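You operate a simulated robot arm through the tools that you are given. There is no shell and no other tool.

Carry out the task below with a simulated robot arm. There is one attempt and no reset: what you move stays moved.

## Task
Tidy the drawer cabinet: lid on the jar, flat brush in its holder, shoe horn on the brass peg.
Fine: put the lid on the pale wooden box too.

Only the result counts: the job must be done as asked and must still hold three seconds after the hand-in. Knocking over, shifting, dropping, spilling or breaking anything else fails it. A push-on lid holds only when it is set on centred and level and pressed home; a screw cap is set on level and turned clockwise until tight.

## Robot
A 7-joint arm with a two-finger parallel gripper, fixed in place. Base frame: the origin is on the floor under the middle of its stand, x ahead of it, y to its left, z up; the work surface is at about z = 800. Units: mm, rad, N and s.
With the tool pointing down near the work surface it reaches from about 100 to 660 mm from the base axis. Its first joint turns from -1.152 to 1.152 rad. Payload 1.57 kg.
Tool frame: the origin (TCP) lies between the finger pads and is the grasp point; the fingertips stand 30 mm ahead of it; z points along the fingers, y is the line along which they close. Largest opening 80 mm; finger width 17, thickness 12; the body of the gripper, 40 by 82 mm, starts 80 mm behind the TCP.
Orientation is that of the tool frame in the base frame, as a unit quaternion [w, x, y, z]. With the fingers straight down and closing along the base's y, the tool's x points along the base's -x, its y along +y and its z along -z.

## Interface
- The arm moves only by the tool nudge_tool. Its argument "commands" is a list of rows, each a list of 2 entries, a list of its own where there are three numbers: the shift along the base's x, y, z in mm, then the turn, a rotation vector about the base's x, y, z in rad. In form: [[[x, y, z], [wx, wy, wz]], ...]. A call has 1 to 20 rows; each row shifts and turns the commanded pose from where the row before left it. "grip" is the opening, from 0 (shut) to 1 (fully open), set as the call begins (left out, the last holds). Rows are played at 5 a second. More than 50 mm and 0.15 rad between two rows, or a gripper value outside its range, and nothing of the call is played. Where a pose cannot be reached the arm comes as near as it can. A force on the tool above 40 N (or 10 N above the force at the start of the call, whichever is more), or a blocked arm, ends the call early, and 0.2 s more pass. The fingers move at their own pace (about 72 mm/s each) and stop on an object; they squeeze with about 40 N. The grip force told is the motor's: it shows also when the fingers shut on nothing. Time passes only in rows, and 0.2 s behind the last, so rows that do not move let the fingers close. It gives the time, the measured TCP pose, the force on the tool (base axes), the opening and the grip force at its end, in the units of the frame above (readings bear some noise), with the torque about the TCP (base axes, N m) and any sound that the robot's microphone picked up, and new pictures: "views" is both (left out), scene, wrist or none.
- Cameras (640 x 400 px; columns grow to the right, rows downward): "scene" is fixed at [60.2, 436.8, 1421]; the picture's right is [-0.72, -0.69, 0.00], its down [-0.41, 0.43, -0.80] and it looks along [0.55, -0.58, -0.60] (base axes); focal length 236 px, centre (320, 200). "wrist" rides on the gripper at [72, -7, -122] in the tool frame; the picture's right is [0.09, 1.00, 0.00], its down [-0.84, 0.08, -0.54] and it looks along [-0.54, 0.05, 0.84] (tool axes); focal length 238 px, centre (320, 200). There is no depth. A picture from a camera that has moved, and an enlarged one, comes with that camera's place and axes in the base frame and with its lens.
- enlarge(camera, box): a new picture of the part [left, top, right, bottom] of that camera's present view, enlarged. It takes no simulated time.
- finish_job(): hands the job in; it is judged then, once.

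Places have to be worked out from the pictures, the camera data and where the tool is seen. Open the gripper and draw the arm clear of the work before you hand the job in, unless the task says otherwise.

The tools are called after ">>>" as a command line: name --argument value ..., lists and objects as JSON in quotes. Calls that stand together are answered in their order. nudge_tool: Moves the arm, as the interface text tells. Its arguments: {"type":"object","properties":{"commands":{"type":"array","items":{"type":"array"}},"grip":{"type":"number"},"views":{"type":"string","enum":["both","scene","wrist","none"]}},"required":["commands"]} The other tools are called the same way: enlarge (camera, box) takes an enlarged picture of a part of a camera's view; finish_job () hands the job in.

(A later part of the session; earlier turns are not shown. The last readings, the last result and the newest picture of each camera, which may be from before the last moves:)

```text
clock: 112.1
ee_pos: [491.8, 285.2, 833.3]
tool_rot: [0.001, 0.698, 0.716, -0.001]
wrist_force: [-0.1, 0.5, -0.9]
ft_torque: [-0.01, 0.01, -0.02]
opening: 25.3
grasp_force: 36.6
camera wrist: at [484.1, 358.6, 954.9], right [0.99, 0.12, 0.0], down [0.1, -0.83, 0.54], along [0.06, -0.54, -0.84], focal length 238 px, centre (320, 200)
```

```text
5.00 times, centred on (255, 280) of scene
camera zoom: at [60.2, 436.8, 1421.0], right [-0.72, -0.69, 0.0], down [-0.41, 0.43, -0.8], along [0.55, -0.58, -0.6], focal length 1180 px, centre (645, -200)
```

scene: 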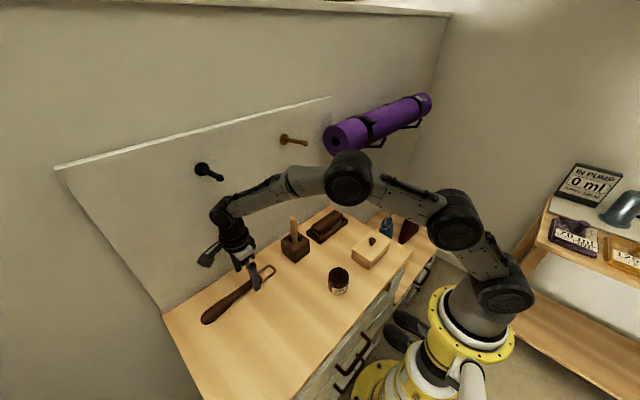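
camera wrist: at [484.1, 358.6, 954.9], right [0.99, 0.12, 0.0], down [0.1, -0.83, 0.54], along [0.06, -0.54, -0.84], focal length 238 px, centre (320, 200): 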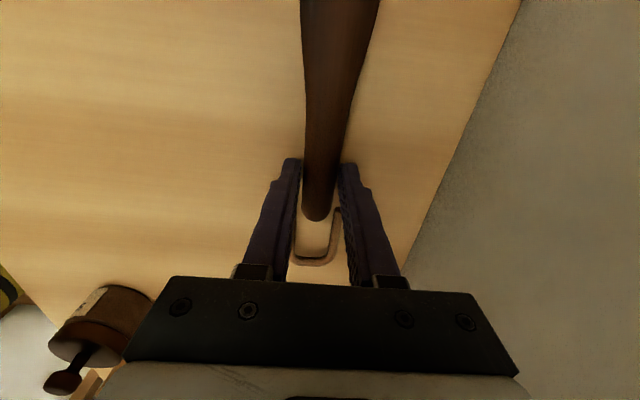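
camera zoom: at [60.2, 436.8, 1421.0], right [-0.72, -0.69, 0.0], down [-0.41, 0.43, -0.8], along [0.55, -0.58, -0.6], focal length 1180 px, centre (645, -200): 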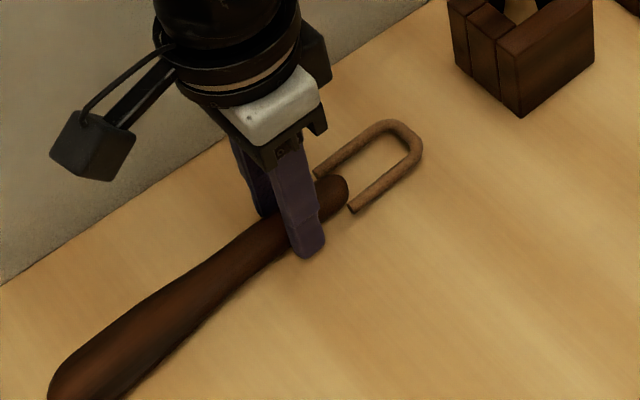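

The horn is gripped (25 mm). I'll lift only 18 mm (the black peg is overhead), back out to x≈395, then rise.

>>> nudge_tool --commands '[[[0, 0, 6], [0, 0, 0]], [[0, 0, 12], [0, 0, 0]], [[-20, 0, 0], [0, 0, 0]], [[-26, 0, 0], [0, 0, 0]], [[-26, 0, 0], [0, 0, 0]], [[-26, 0, 5], [0, 0, 0]], [[0, 0, 20], [0, 0, 0]], [[0, 0, 30], [0, 0, 0]], [[0, 0, 30], [0, 0, 0]], [[0, 0, 0], [0, 0, 0]], [[0, 0, 0], [0, 0, 0]]]' --grip 0

>>> enlarge --camera "scene" --box '[180, 170, 340, 320]'

```text
clock: 114.5
ee_pos: [392.8, 284.9, 937.6]
tool_rot: [0.001, 0.698, 0.716, -0.001]
wrist_force: [-1.0, -0.5, -0.1]
ft_torque: [-0.02, -0.01, 0.02]
opening: 25.0
grasp_force: 36.4
camera wrist: at [385.7, 358.3, 1060.0], right [0.99, 0.12, 0.0], down [0.1, -0.83, 0.54], along [0.06, -0.54, -0.84], focal length 238 px, centre (320, 200)
```

scene: 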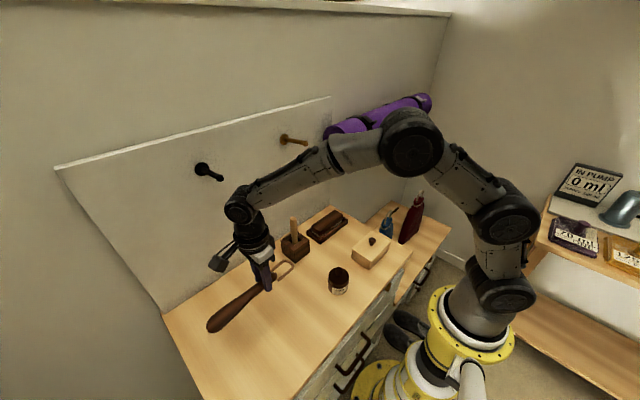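
wrist: 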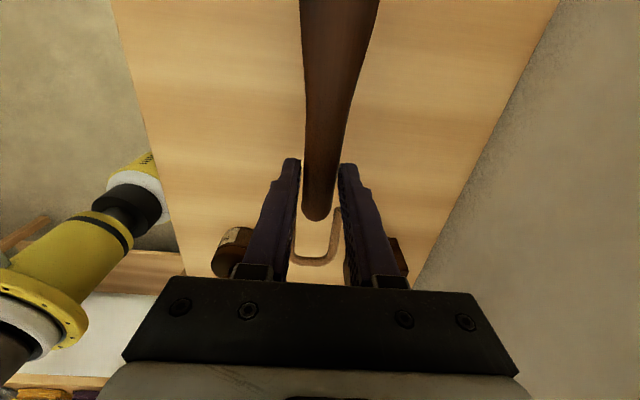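

```text
2.67 times, centred on (260, 245) of scene
camera zoom: at [60.2, 436.8, 1421.0], right [-0.72, -0.69, 0.0], down [-0.41, 0.43, -0.8], along [0.55, -0.58, -0.6], focal length 629 px, centre (480, 80)
```

zoom: 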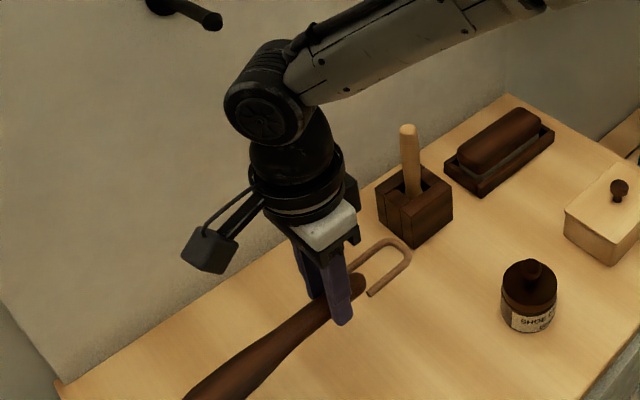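

The horn hangs level in the grip. I'll rise to z≈1040, shift toward y≈185, and yaw the tool back by +88.5° so the loop points toward +x.

>>> nudge_tool --commands '[[[0, -9, 9], [0, 0, 0.1405]], [[0, -9, 9], [0, 0, 0.1405]], [[0, -9, 9], [0, 0, 0.1405]], [[0, -9, 9], [0, 0, 0.1405]], [[0, -9, 9], [0, 0, 0.1405]], [[0, -9, 9], [0, 0, 0.1405]], [[0, -9, 9], [0, 0, 0.1405]], [[0, -9, 10], [0, 0, 0.1405]], [[0, -9, 10], [0, 0, 0.1405]], [[0, -9, 10], [0, 0, 0.1405]], [[0, -9, 10], [0, 0, 0.1405]], [[0, 0, 0], [0, 0, 0]], [[0, 0, 0], [0, 0, 0]], [[0, 0, 0], [0, 0, 0]]]' --grip 0

```text
clock: 117.5
ee_pos: [392.8, 185.8, 1038.5]
tool_rot: [0.002, 0.0, 1.0, 0.0]
wrist_force: [-0.1, 0.0, -0.1]
ft_torque: [-0.01, -0.04, 0.0]
opening: 25.0
grasp_force: 36.5
camera wrist: at [321.0, 180.0, 1160.7], right [-0.09, 1.0, 0.0], down [0.84, 0.08, 0.54], along [0.54, 0.05, -0.84], focal length 238 px, centre (320, 200)
```

scene: 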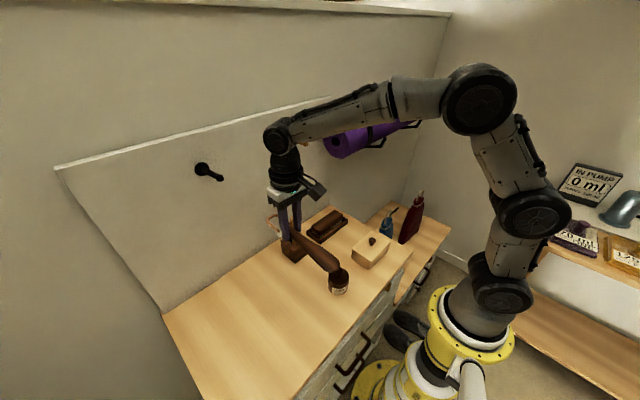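
wrist: 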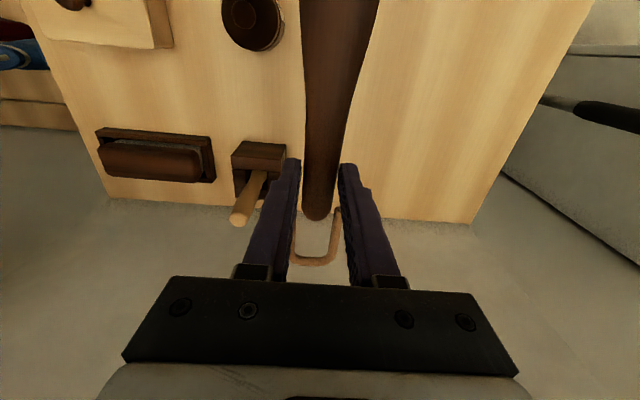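

Yaw is done with the loop toward +x. Now I'll begin pitching the tool up (rotation about −y), half way first, to confirm the arm follows.

>>> nudge_tool --commands '[[[3, 0, 2], [0, -0.1425, 0]], [[3, 0, 2], [0, -0.1425, 0]], [[3, 0, 2], [0, -0.1425, 0]], [[3, 0, 2], [0, -0.1425, 0]], [[3, 0, 2], [0, -0.1425, 0]], [[0, 0, 0], [0, 0, 0]], [[0, 0, 0], [0, 0, 0]]]' --grip 0

```text
clock: 119.1
ee_pos: [409.4, 186.7, 1050.8]
tool_rot: [0.35, 0.0, 0.937, 0.001]
wrist_force: [-0.6, 0.8, -0.7]
ft_torque: [-0.01, 0.0, -0.02]
opening: 24.8
grasp_force: 36.7
camera wrist: at [273.6, 180.7, 1094.7], right [-0.07, 1.0, -0.06], down [0.28, 0.08, 0.96], along [0.96, 0.05, -0.28], focal length 238 px, centre (320, 200)
```

scene: 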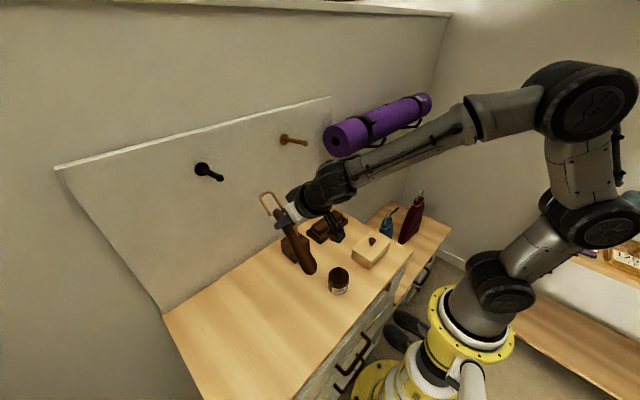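
wrist: 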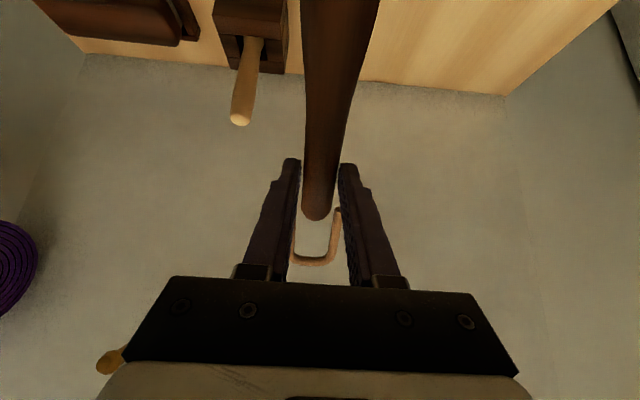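

The arm is following well, and the brass peg's tip just shows at the lower-left of the wrist image. I'll finish the pitch.

>>> nudge_tool --commands '[[[2, 0, 0], [0, -0.1425, 0]], [[2, 0, 0], [0, -0.1425, 0]], [[2, 0, 0], [0, -0.1425, 0]], [[2, 0, 0], [0, -0.1425, 0]], [[2, 0, 0], [0, -0.1425, 0]], [[2, 0, 0], [0, -0.1425, 0]], [[0, 0, 0], [0, 0, 0]], [[0, 0, 0], [0, 0, 0]], [[0, 0, 0], [0, 0, 0]]]' --grip 0

>>> enlarge --camera "scene" --box '[190, 100, 360, 270]'

```text
clock: 121.1
ee_pos: [420.2, 187.3, 1048.2]
tool_rot: [0.707, 0.0, 0.707, 0.0]
wrist_force: [-1.0, 0.7, -0.9]
ft_torque: [-0.01, 0.0, 0.0]
opening: 25.0
grasp_force: 36.4
camera wrist: at [298.0, 180.8, 978.0], right [0.0, 1.0, -0.09], down [-0.54, 0.08, 0.84], along [0.84, 0.05, 0.54], focal length 238 px, centre (320, 200)
```

scene: 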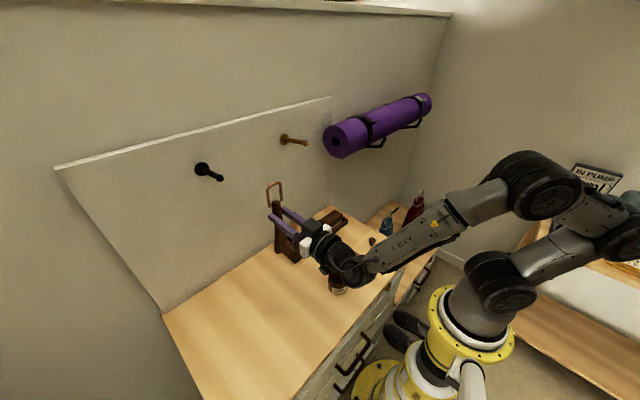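
wrist: 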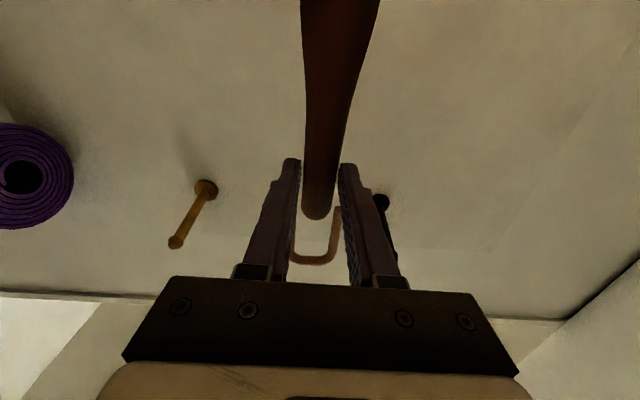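

```text
2.35 times, centred on (275, 185) of scene
camera zoom: at [60.2, 436.8, 1421.0], right [-0.72, -0.69, 0.0], down [-0.41, 0.43, -0.8], along [0.55, -0.58, -0.6], focal length 555 px, centre (426, 235)
```

zoom: 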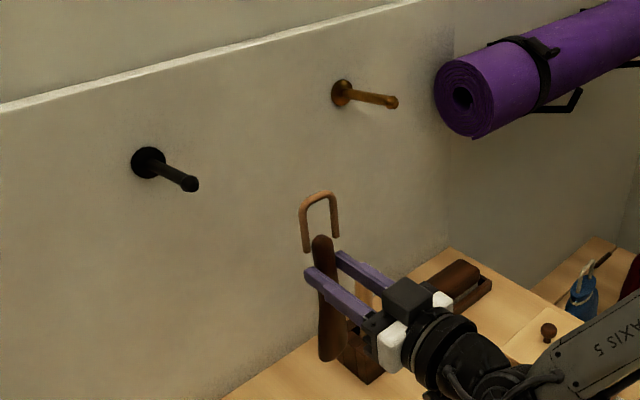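

The tool now points forward with the loop up, and the wrist camera sees the brass peg, the black peg and the loop. I'll zoom in to locate the peg.

>>> enlarge --camera "wrist" --box '[140, 160, 260, 270]'

>>> enlarge --camera "scene" --box '[255, 115, 335, 185]'

>>> enlarge --camera "scene" --box '[245, 170, 325, 270]'

>>> enlarge --camera "wrist" --box '[260, 150, 400, 290]'

```text
3.64 times, centred on (200, 215) of wrist
camera zoom: at [298.0, 180.8, 978.0], right [0.0, 1.0, -0.09], down [-0.54, 0.08, 0.84], along [0.84, 0.05, 0.54], focal length 867 px, centre (756, 146)
```

zoom: 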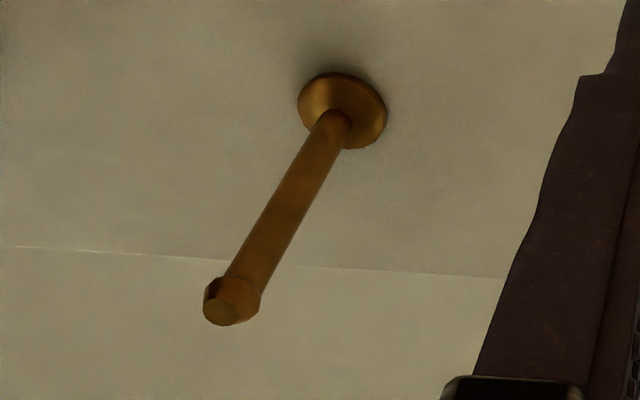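

```text
5.71 times, centred on (295, 150) of scene
camera zoom: at [60.2, 436.8, 1421.0], right [-0.72, -0.69, 0.0], down [-0.41, 0.43, -0.8], along [0.55, -0.58, -0.6], focal length 1348 px, centre (463, 486)
```

zoom: 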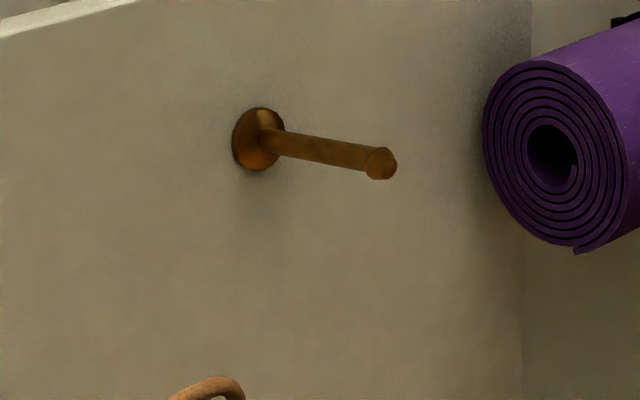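

```text
4.00 times, centred on (285, 220) of scene
camera zoom: at [60.2, 436.8, 1421.0], right [-0.72, -0.69, 0.0], down [-0.41, 0.43, -0.8], along [0.55, -0.58, -0.6], focal length 944 px, centre (460, 120)
```

zoom: 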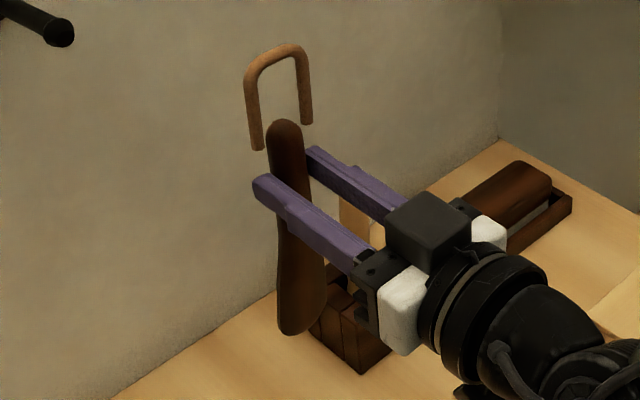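

```text
2.86 times, centred on (330, 220) of wrist
camera zoom: at [298.0, 180.8, 978.0], right [0.0, 1.0, -0.09], down [-0.54, 0.08, 0.84], along [0.84, 0.05, 0.54], focal length 681 px, centre (291, 143)
```

zoom: 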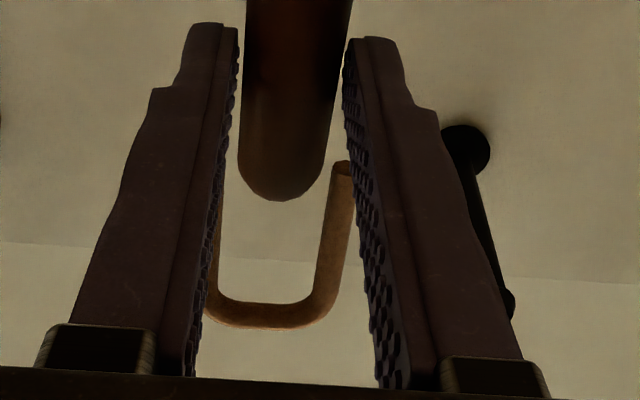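

Refined triangulation puts the brass peg tip at (488, 39, 1172) and its base at (577, 39, 1157). The loop opening is about 63 mm above the TCP. I'll rise, then move across to y≈38 with the loop still in front of the tip.

>>> nudge_tool --commands '[[[-5, 0, 30], [0, 0, 0]], [[-5, 0, 30], [0, 0, 0]], [[0, -37, 0], [0, 0, 0]], [[0, -37, 0], [0, 0, 0]], [[0, -37, 0], [0, 0, 0]], [[0, -38, 0], [0, 0, 0]], [[0, 0, 0], [0, 0, 0]], [[0, 0, 0], [0, 0, 0]], [[0, 0, 0], [0, 0, 0]], [[0, 0, 0], [0, 0, 0]]]' --grip 0

>>> enlarge --camera "wrist" --box '[240, 130, 420, 290]'

>>> enlarge --camera "scene" --box '[265, 115, 345, 185]'

```text
clock: 123.3
ee_pos: [410.0, 37.6, 1109.8]
tool_rot: [0.707, 0.0, 0.707, 0.0]
wrist_force: [0.4, -0.1, -0.6]
ft_torque: [0.0, 0.04, 0.01]
opening: 25.0
grasp_force: 36.2
camera wrist: at [288.7, 30.9, 1037.8], right [0.0, 1.0, -0.09], down [-0.54, 0.08, 0.84], along [0.84, 0.05, 0.54], focal length 238 px, centre (320, 200)
```

scene: 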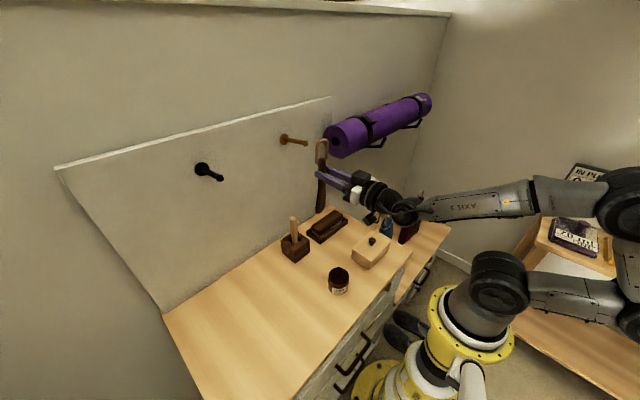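
wrist: 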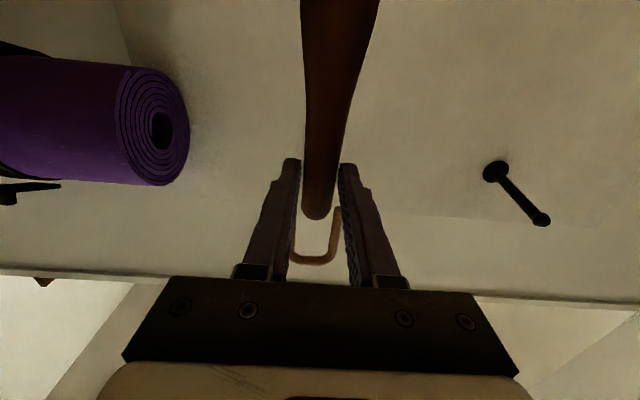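

```text
2.50 times, centred on (330, 210) of wrist
camera zoom: at [288.7, 30.9, 1037.8], right [0.0, 1.0, -0.09], down [-0.54, 0.08, 0.84], along [0.84, 0.05, 0.54], focal length 596 px, centre (295, 175)
```

zoom: 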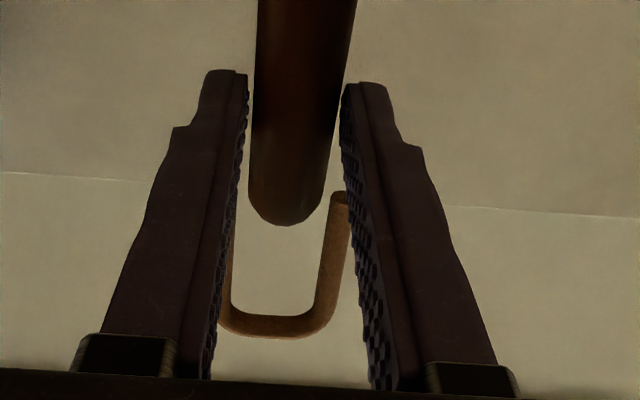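

```text
5.71 times, centred on (305, 150) of scene
camera zoom: at [60.2, 436.8, 1421.0], right [-0.72, -0.69, 0.0], down [-0.41, 0.43, -0.8], along [0.55, -0.58, -0.6], focal length 1348 px, centre (406, 486)
```

zoom: 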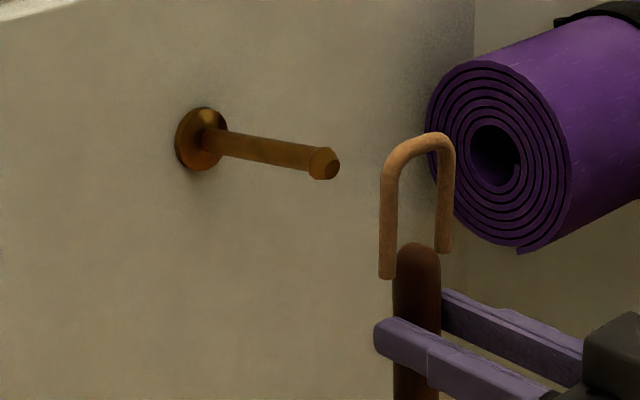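

The shaft hides the peg from the wrist camera here. I'll drop about 44 mm so the peg tip shows through the loop opening, and check lateral alignment.

>>> nudge_tool --commands '[[[0, 0, -22], [0, 0, 0]], [[0, 0, -22], [0, 0, 0]], [[0, 0, 0], [0, 0, 0]], [[0, 0, 0], [0, 0, 0]], [[0, 0, 0], [0, 0, 0]], [[0, 0, 0], [0, 0, 0]]]' --grip 0

>>> enlarge --camera "wrist" --box '[260, 170, 390, 290]'

>>> enlarge --camera "scene" --box '[265, 115, 345, 185]'

```text
clock: 124.7
ee_pos: [409.4, 38.1, 1063.7]
tool_rot: [0.707, 0.0, 0.708, 0.0]
wrist_force: [0.1, 0.1, -0.5]
ft_torque: [0.01, 0.03, 0.0]
opening: 25.0
grasp_force: 36.9
camera wrist: at [287.6, 32.2, 992.4], right [0.0, 1.0, -0.09], down [-0.54, 0.08, 0.84], along [0.84, 0.05, 0.54], focal length 238 px, centre (320, 200)
```

scene: 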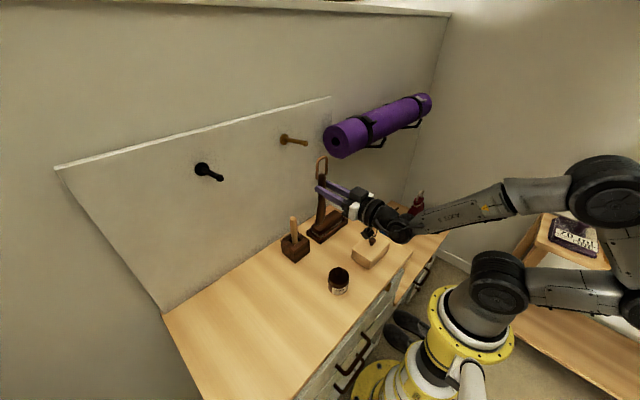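
wrist: 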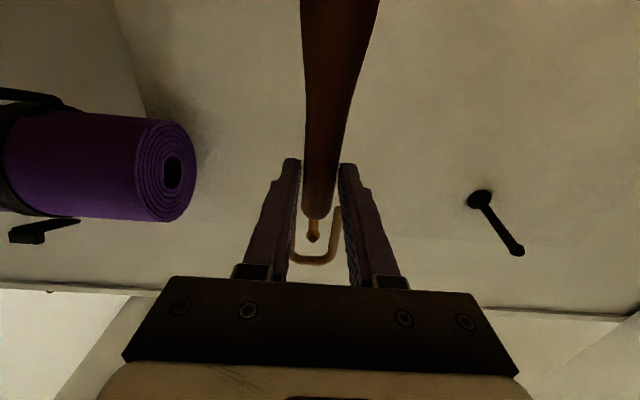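

```text
3.33 times, centred on (325, 230) of wrist
camera zoom: at [287.6, 32.2, 992.4], right [0.0, 1.0, -0.09], down [-0.54, 0.08, 0.84], along [0.84, 0.05, 0.54], focal length 794 px, centre (303, 100)
```

zoom: 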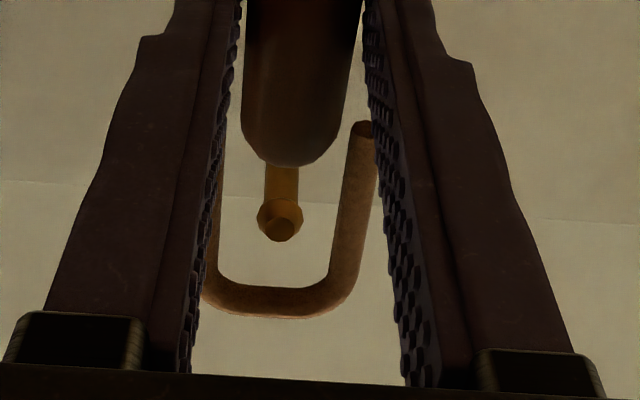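

```text
5.71 times, centred on (305, 150) of scene
camera zoom: at [60.2, 436.8, 1421.0], right [-0.72, -0.69, 0.0], down [-0.41, 0.43, -0.8], along [0.55, -0.58, -0.6], focal length 1348 px, centre (406, 486)
```

zoom: 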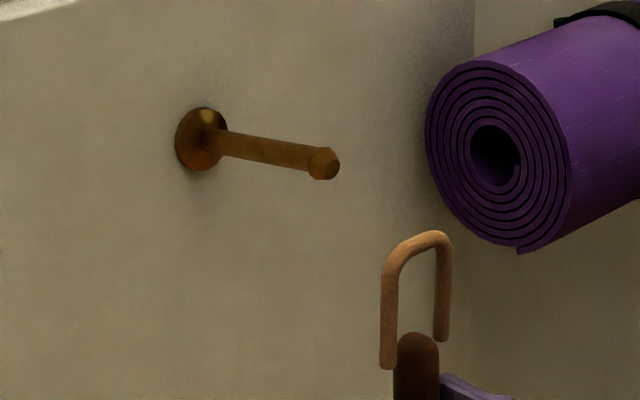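

Through the loop I can see the peg tip about 3.5–4 mm to the +y side of the loop centre, and the scene view gives the same. I'll raise back to insertion height and shift +3.5 mm in y.

>>> nudge_tool --commands '[[[0, 1.7, 15], [0, 0, 0]], [[0, 1.8, 15], [0, 0, 0]], [[0, 0, 15], [0, 0, 0]], [[12, 0, 0], [0, 0, 0]], [[12, 0, 0], [0, 0, 0]], [[10, 0, 0], [0, 0, 0]], [[0, 0, 0], [0, 0, 0]], [[0, 0, 0], [0, 0, 0]], [[0, 0, 0], [0, 0, 0]], [[0, 0, 0], [0, 0, 0]]]' --grip 0

>>> enlarge --camera "scene" --box '[270, 110, 340, 180]'

>>> enlarge --camera "wrist" --box '[260, 150, 390, 290]'

```text
clock: 126.9
ee_pos: [443.7, 42.3, 1110.0]
tool_rot: [0.707, 0.0, 0.707, 0.001]
wrist_force: [-0.4, 0.2, -0.7]
ft_torque: [0.0, -0.01, 0.0]
opening: 24.9
grasp_force: 36.8
camera wrist: at [322.1, 37.0, 1038.1], right [0.0, 1.0, -0.09], down [-0.54, 0.08, 0.84], along [0.84, 0.05, 0.54], focal length 238 px, centre (320, 200)
```

scene: 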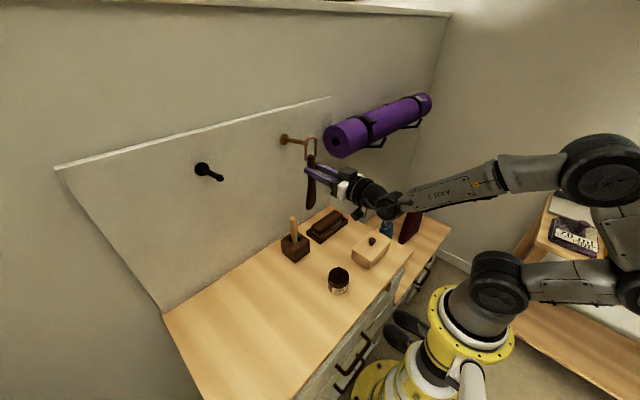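
wrist: 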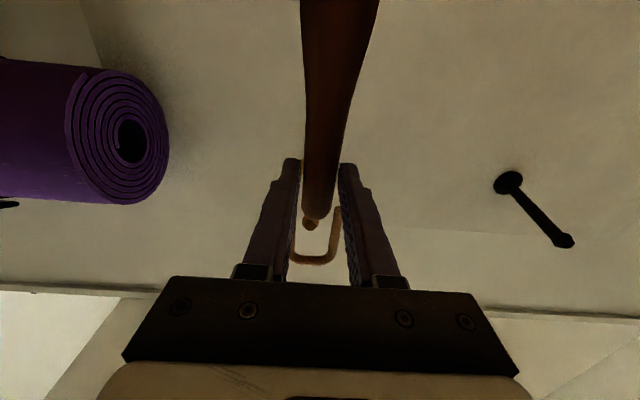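

```text
5.71 times, centred on (305, 145) of scene
camera zoom: at [60.2, 436.8, 1421.0], right [-0.72, -0.69, 0.0], down [-0.41, 0.43, -0.8], along [0.55, -0.58, -0.6], focal length 1348 px, centre (406, 514)
```

zoom: 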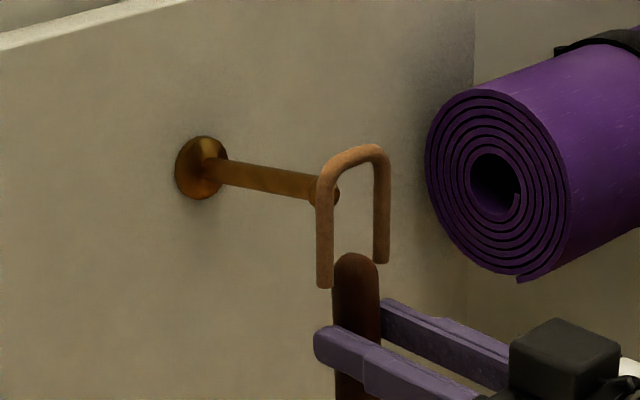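

```text
2.86 times, centred on (325, 220) of wrist
camera zoom: at [322.1, 37.0, 1038.1], right [0.0, 1.0, -0.09], down [-0.54, 0.08, 0.84], along [0.84, 0.05, 0.54], focal length 681 px, centre (306, 143)
```

zoom: 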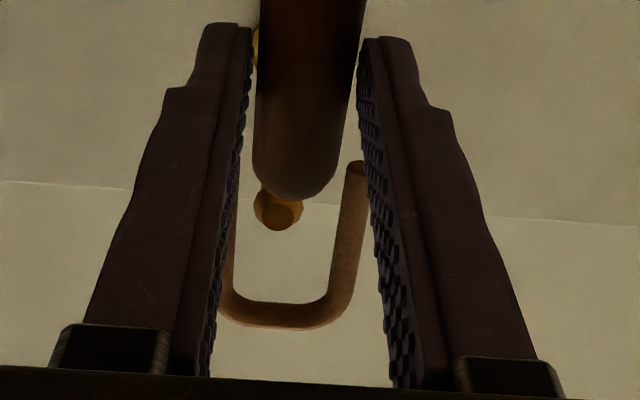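

The tip is now centred in the opening: 62 mm above the TCP and about 1 mm off in y. I'll trim −1 mm and slide forward so the loop passes over the tip.

>>> nudge_tool --commands '[[[0, -1, 0], [0, 0, 0]], [[6, 0, 0], [0, 0, 0]], [[6, 0, 0], [0, 0, 0]], [[6, 0, 0], [0, 0, 0]], [[6, 0, -1], [0, 0, 0]], [[0, 0, 0], [0, 0, 0]], [[0, 0, 0], [0, 0, 0]], [[0, 0, 0], [0, 0, 0]]]' --grip 0

>>> enlarge --camera "scene" --box '[270, 110, 340, 180]'

>>> enlarge --camera "wrist" --box '[260, 150, 390, 290]'

```text
clock: 128.7
ee_pos: [469.5, 40.1, 1110.6]
tool_rot: [0.707, 0.0, 0.707, 0.0]
wrist_force: [0.4, 0.2, -0.5]
ft_torque: [-0.01, 0.03, -0.01]
opening: 24.9
grasp_force: 36.1
camera wrist: at [346.5, 34.4, 1039.0], right [0.0, 1.0, -0.09], down [-0.54, 0.08, 0.84], along [0.84, 0.05, 0.54], focal length 238 px, centre (320, 200)
```

scene: 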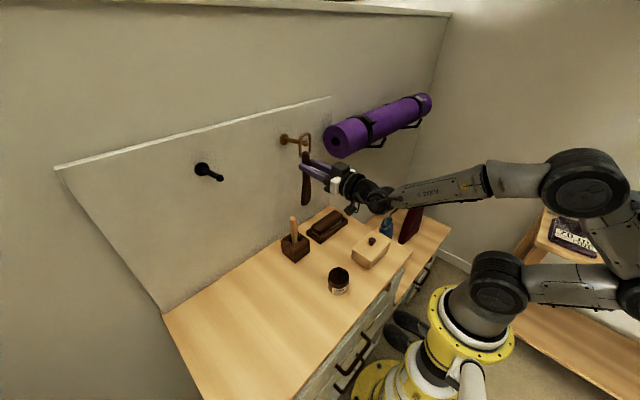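
wrist: 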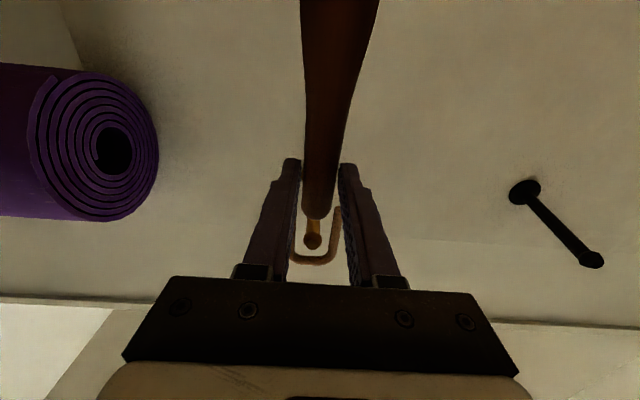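

```text
5.71 times, centred on (305, 145) of scene
camera zoom: at [60.2, 436.8, 1421.0], right [-0.72, -0.69, 0.0], down [-0.41, 0.43, -0.8], along [0.55, -0.58, -0.6], focal length 1348 px, centre (406, 514)
```

zoom: 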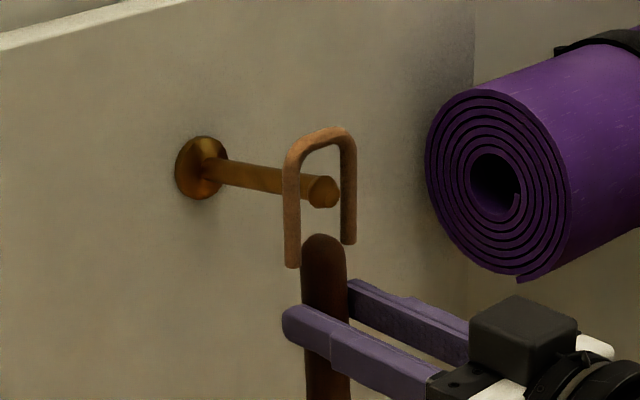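

```text
2.86 times, centred on (325, 220) of wrist
camera zoom: at [346.5, 34.4, 1039.0], right [0.0, 1.0, -0.09], down [-0.54, 0.08, 0.84], along [0.84, 0.05, 0.54], focal length 681 px, centre (306, 143)
```

zoom: 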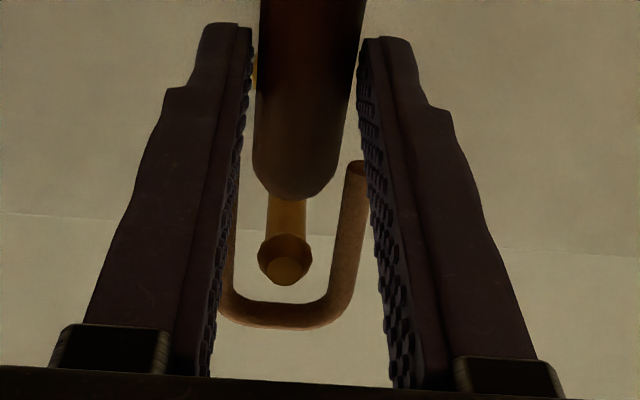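

The peg tip is through the loop (visible in front of it, between the legs). I'll continue forward along the peg to bring the loop well past the knob.

>>> nudge_tool --commands '[[[8, 0, -1], [0, 0, 0]], [[8, 0, -1], [0, 0, 0]], [[8, 0, -1], [0, 0, 0]], [[8, 0, -1], [0, 0, 0]], [[5, 0, -1], [0, 0, 0]], [[0, 0, 0], [0, 0, 0]], [[0, 0, 0], [0, 0, 0]], [[0, 0, 0], [0, 0, 0]]]' --grip 0

>>> enlarge --camera "scene" --box '[260, 110, 330, 180]'

>>> enlarge --camera "wrist" --box '[260, 150, 390, 290]'

```text
clock: 130.5
ee_pos: [505.0, 44.1, 1105.4]
tool_rot: [0.706, 0.004, 0.709, -0.003]
wrist_force: [-0.7, -0.2, -0.6]
ft_torque: [0.0, 0.0, -0.02]
opening: 25.1
grasp_force: 36.7
out of reach, approached as far as the arm can: row 5
camera wrist: at [383.1, 37.9, 1033.8], right [0.01, 1.0, -0.09], down [-0.54, 0.08, 0.84], along [0.84, 0.04, 0.54], focal length 238 px, centre (320, 200)
```

scene: 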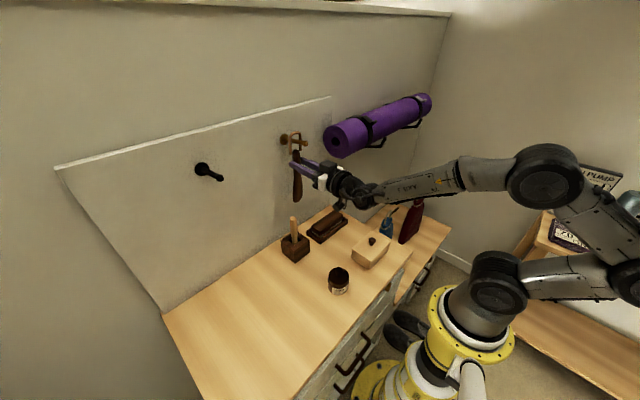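
wrist: 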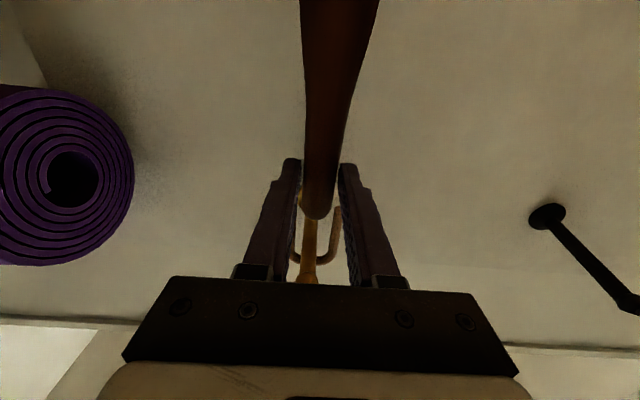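

```text
5.71 times, centred on (295, 145) of scene
camera zoom: at [60.2, 436.8, 1421.0], right [-0.72, -0.69, 0.0], down [-0.41, 0.43, -0.8], along [0.55, -0.58, -0.6], focal length 1348 px, centre (463, 514)
```

zoom: 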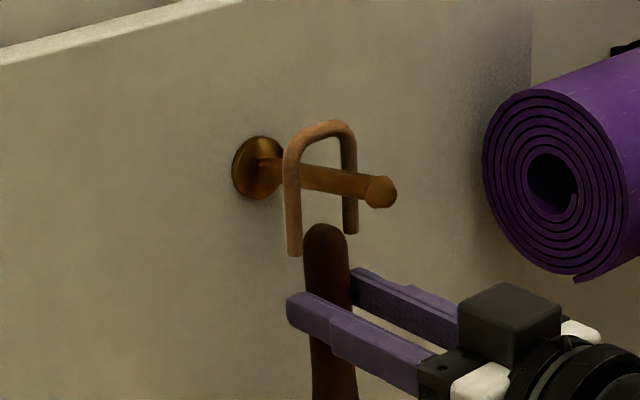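

```text
2.86 times, centred on (325, 220) of wrist
camera zoom: at [383.1, 37.9, 1033.8], right [0.01, 1.0, -0.09], down [-0.54, 0.08, 0.84], along [0.84, 0.04, 0.54], focal length 681 px, centre (306, 143)
```

zoom: 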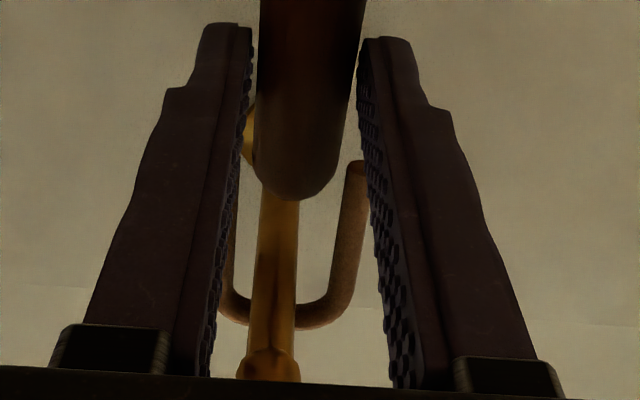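

The arm hit its reach limit at x≈505, but the loop is already about 46 mm past the tip. I'll back off a few millimetres, re-centre in y, and start lowering the loop onto the peg.

>>> nudge_tool --commands '[[[-5, -1.5, 0], [0, 0, 0]], [[0, 0, 0], [0, 0, 0]], [[0, 0, -3], [0, 0, 0]], [[0, 0, -3], [0, 0, 0]], [[0, 0, -3], [0, 0, 0]], [[0, 0, 0], [0, 0, 0]], [[0, 0, 0], [0, 0, 0]], [[0, 0, 0], [0, 0, 0]]]' --grip 0

>>> enlarge --camera "scene" --box '[260, 110, 330, 180]'

>>> enlarge --camera "wrist" --box '[260, 150, 390, 290]'

```text
clock: 132.3
ee_pos: [500.4, 45.9, 1097.5]
tool_rot: [0.706, 0.002, 0.709, -0.002]
wrist_force: [-0.5, 0.6, 1.0]
ft_torque: [-0.01, 0.0, 0.02]
opening: 24.7
grasp_force: 36.6
out of reach, approached as far as the arm can: row 5
camera wrist: at [377.9, 39.5, 1025.4], right [0.01, 1.0, -0.09], down [-0.54, 0.08, 0.84], along [0.84, 0.04, 0.54], focal length 238 px, centre (320, 200)
```

scene: 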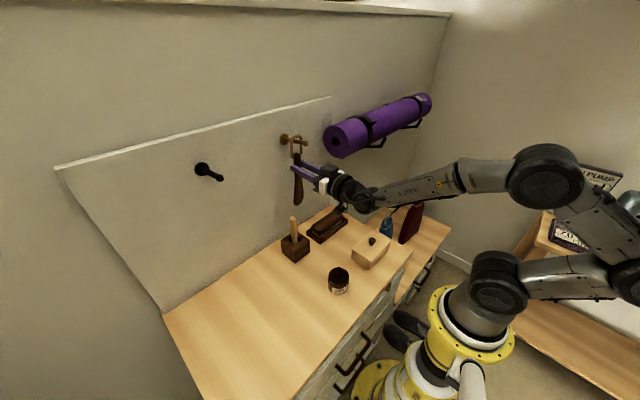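
wrist: 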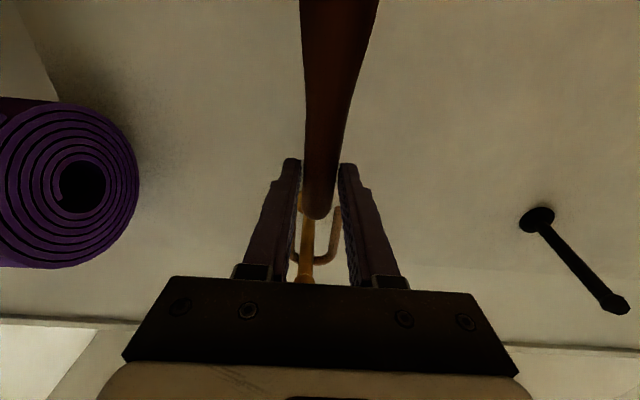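

```text
5.71 times, centred on (295, 145) of scene
camera zoom: at [60.2, 436.8, 1421.0], right [-0.72, -0.69, 0.0], down [-0.41, 0.43, -0.8], along [0.55, -0.58, -0.6], focal length 1348 px, centre (463, 514)
```

zoom: 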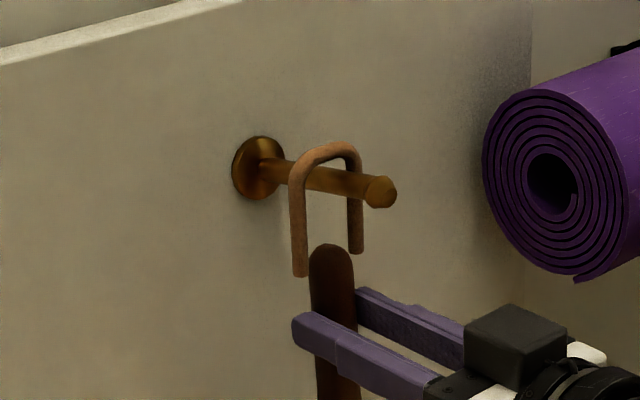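

```text
2.86 times, centred on (325, 220) of wrist
camera zoom: at [377.9, 39.5, 1025.4], right [0.01, 1.0, -0.09], down [-0.54, 0.08, 0.84], along [0.84, 0.04, 0.54], focal length 681 px, centre (306, 143)
```

zoom: 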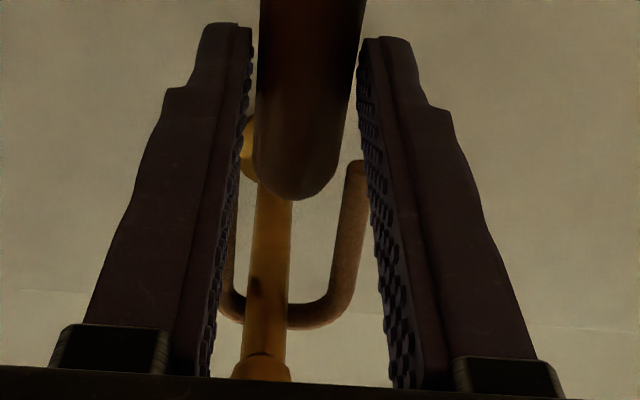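

The loop has come down around the peg, but y drifted about +4 mm near the reach limit. I'll back off 8 mm in x to get comfortable reach and re-centre y.

>>> nudge_tool --commands '[[[-4, -2, 0], [0, 0, 0]], [[-4, -2, 0], [0, 0, 0]], [[0, 0, 0], [0, 0, 0]], [[0, 0, 0], [0, 0, 0]], [[0, 0, 0], [0, 0, 0]], [[0, 0, 0], [0, 0, 0]]]' --grip 0

>>> enlarge --camera "scene" --box '[260, 110, 330, 180]'

>>> enlarge --camera "wrist" --box '[260, 150, 390, 290]'

```text
clock: 133.7
ee_pos: [490.9, 43.6, 1099.0]
tool_rot: [0.706, 0.002, 0.708, -0.002]
wrist_force: [0.4, 0.3, 0.3]
ft_torque: [0.0, 0.01, 0.0]
opening: 24.7
grasp_force: 36.7
camera wrist: at [369.1, 38.8, 1025.7], right [0.0, 1.0, -0.09], down [-0.54, 0.08, 0.84], along [0.84, 0.05, 0.54], focal length 238 px, centre (320, 200)
```

scene: 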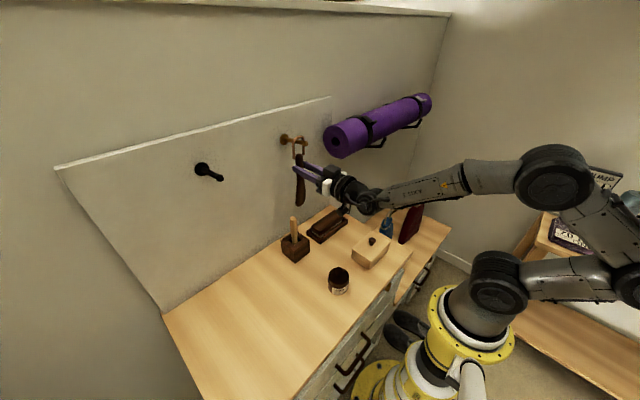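
wrist: 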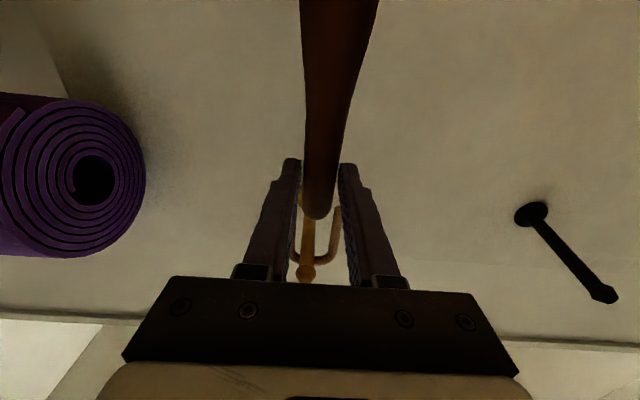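

```text
5.71 times, centred on (295, 145) of scene
camera zoom: at [60.2, 436.8, 1421.0], right [-0.72, -0.69, 0.0], down [-0.41, 0.43, -0.8], along [0.55, -0.58, -0.6], focal length 1348 px, centre (463, 514)
```

zoom: 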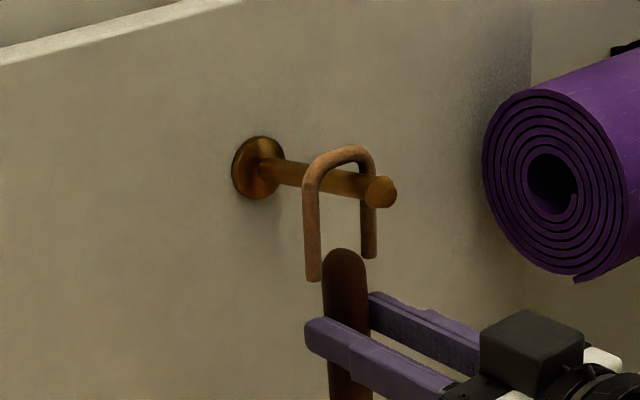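

```text
2.86 times, centred on (325, 220) of wrist
camera zoom: at [369.1, 38.8, 1025.7], right [0.0, 1.0, -0.09], down [-0.54, 0.08, 0.84], along [0.84, 0.05, 0.54], focal length 681 px, centre (306, 143)
```

zoom: 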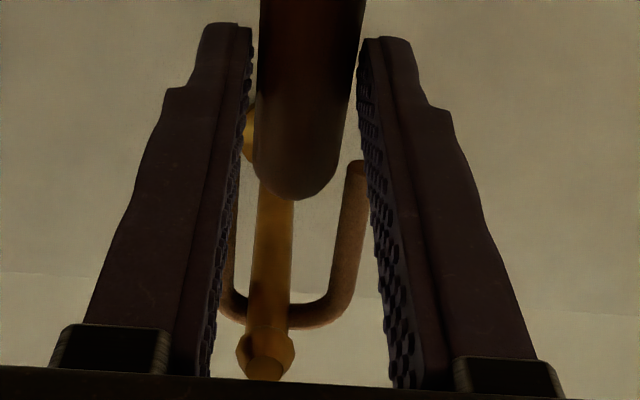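

Good reach now with the loop about 32 mm past the tip. I'll shift −3.5 mm in y to centre on the peg.

>>> nudge_tool --commands '[[[0, -1.8, 0], [0, 0, 0]], [[0, -1.7, 0], [0, 0, 0]], [[0, 0, 0], [0, 0, 0]], [[0, 0, 0], [0, 0, 0]], [[0, 0, 0], [0, 0, 0]], [[0, 0, 0], [0, 0, 0]]]' --grip 0 --views "wrist"

>>> enlarge --camera "wrist" --box '[260, 150, 390, 290]'

>>> enlarge --camera "scene" --box '[270, 120, 320, 170]'

```text
clock: 135.1
ee_pos: [491.7, 42.6, 1096.6]
tool_rot: [0.707, 0.003, 0.707, -0.003]
wrist_force: [0.0, -0.4, -0.5]
ft_torque: [0.03, 0.01, 0.02]
opening: 24.8
grasp_force: 36.8
out of reach, approached as far as the arm can: row 1
camera wrist: at [368.9, 38.3, 1026.4], right [0.01, 1.0, -0.09], down [-0.54, 0.08, 0.84], along [0.84, 0.04, 0.54], focal length 238 px, centre (320, 200)
```

wrist: 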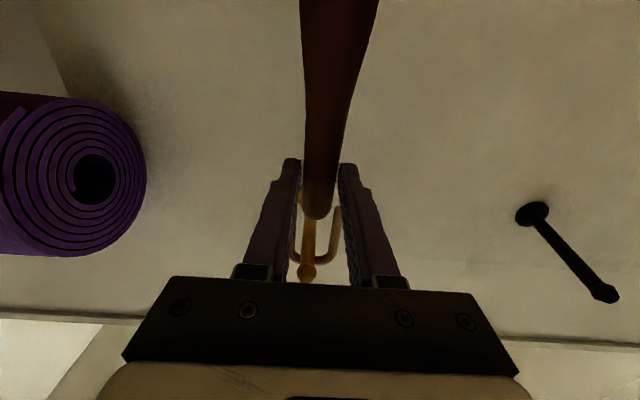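

```text
2.86 times, centred on (325, 220) of wrist
camera zoom: at [368.9, 38.3, 1026.4], right [0.01, 1.0, -0.09], down [-0.54, 0.08, 0.84], along [0.84, 0.04, 0.54], focal length 681 px, centre (306, 143)
```

zoom: 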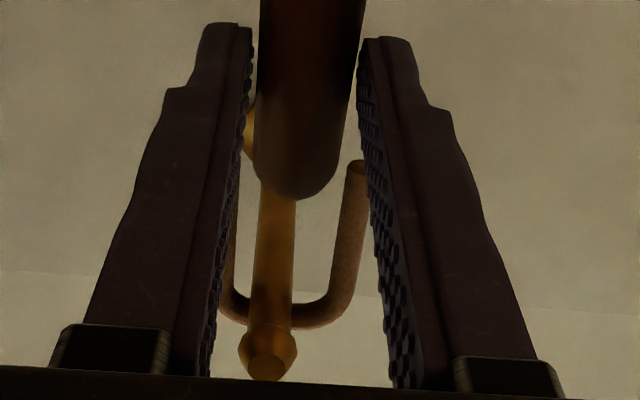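

```text
8.00 times, centred on (295, 145) of scene
camera zoom: at [60.2, 436.8, 1421.0], right [-0.72, -0.69, 0.0], down [-0.41, 0.43, -0.8], along [0.55, -0.58, -0.6], focal length 1888 px, centre (520, 640)
```

zoom: 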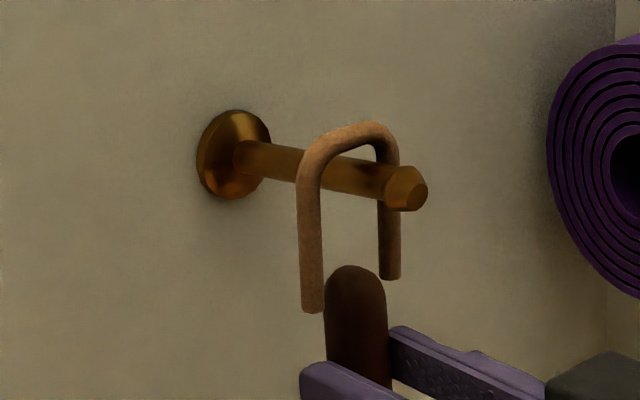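

Shifting further −y is outside the arm's reach here, but the peg is clearly inside the loop, so a few millimetres off-centre is fine. I'll lower until the loop's top bar touches the peg.

>>> nudge_tool --commands '[[[0, 0, -2], [0, 0, 0]], [[0, 0, -2], [0, 0, 0]], [[0, 0, 0], [0, 0, 0]], [[0, 0, 0], [0, 0, 0]], [[0, 0, 0], [0, 0, 0]]]' --grip 0 --views "wrist"

>>> enlarge --camera "scene" --box '[270, 120, 320, 170]'

>>> enlarge --camera "wrist" --box '[260, 150, 390, 290]'

```text
clock: 136.3
ee_pos: [491.4, 44.0, 1094.3]
tool_rot: [0.706, 0.002, 0.708, -0.002]
wrist_force: [-0.2, -0.5, -0.4]
ft_torque: [-0.01, 0.03, -0.02]
opening: 25.0
grasp_force: 36.5
camera wrist: at [369.1, 39.3, 1022.9], right [0.01, 1.0, -0.09], down [-0.54, 0.08, 0.84], along [0.84, 0.05, 0.54], focal length 238 px, centre (320, 200)
```

wrist: 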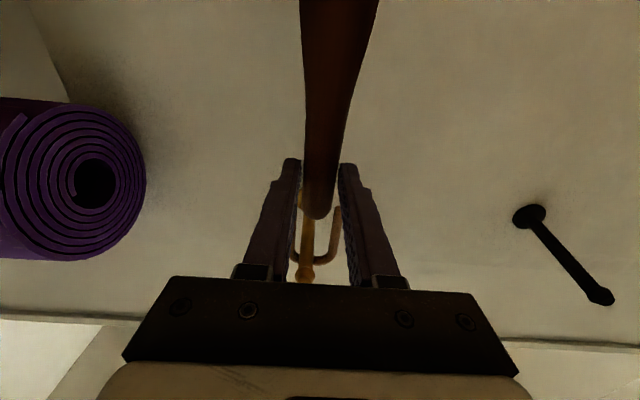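

```text
8.00 times, centred on (295, 145) of scene
camera zoom: at [60.2, 436.8, 1421.0], right [-0.72, -0.69, 0.0], down [-0.41, 0.43, -0.8], along [0.55, -0.58, -0.6], focal length 1888 px, centre (520, 640)
```

zoom: 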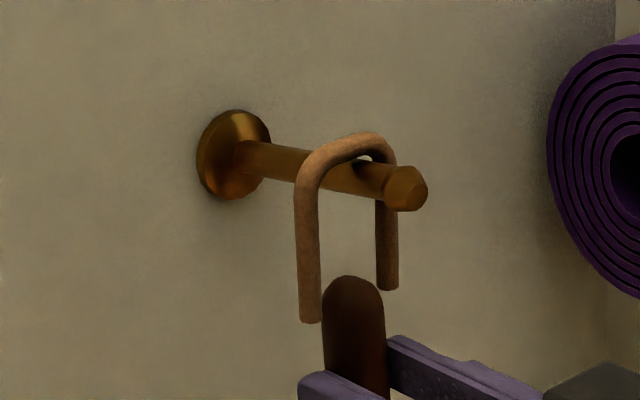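

```text
2.86 times, centred on (325, 220) of wrist
camera zoom: at [369.1, 39.3, 1022.9], right [0.01, 1.0, -0.09], down [-0.54, 0.08, 0.84], along [0.84, 0.05, 0.54], focal length 681 px, centre (306, 143)
```

zoom: 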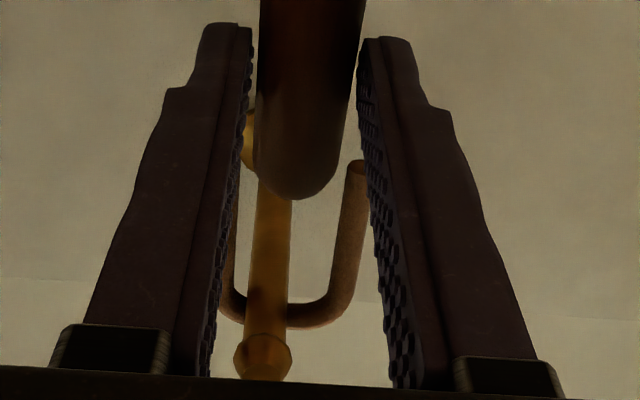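

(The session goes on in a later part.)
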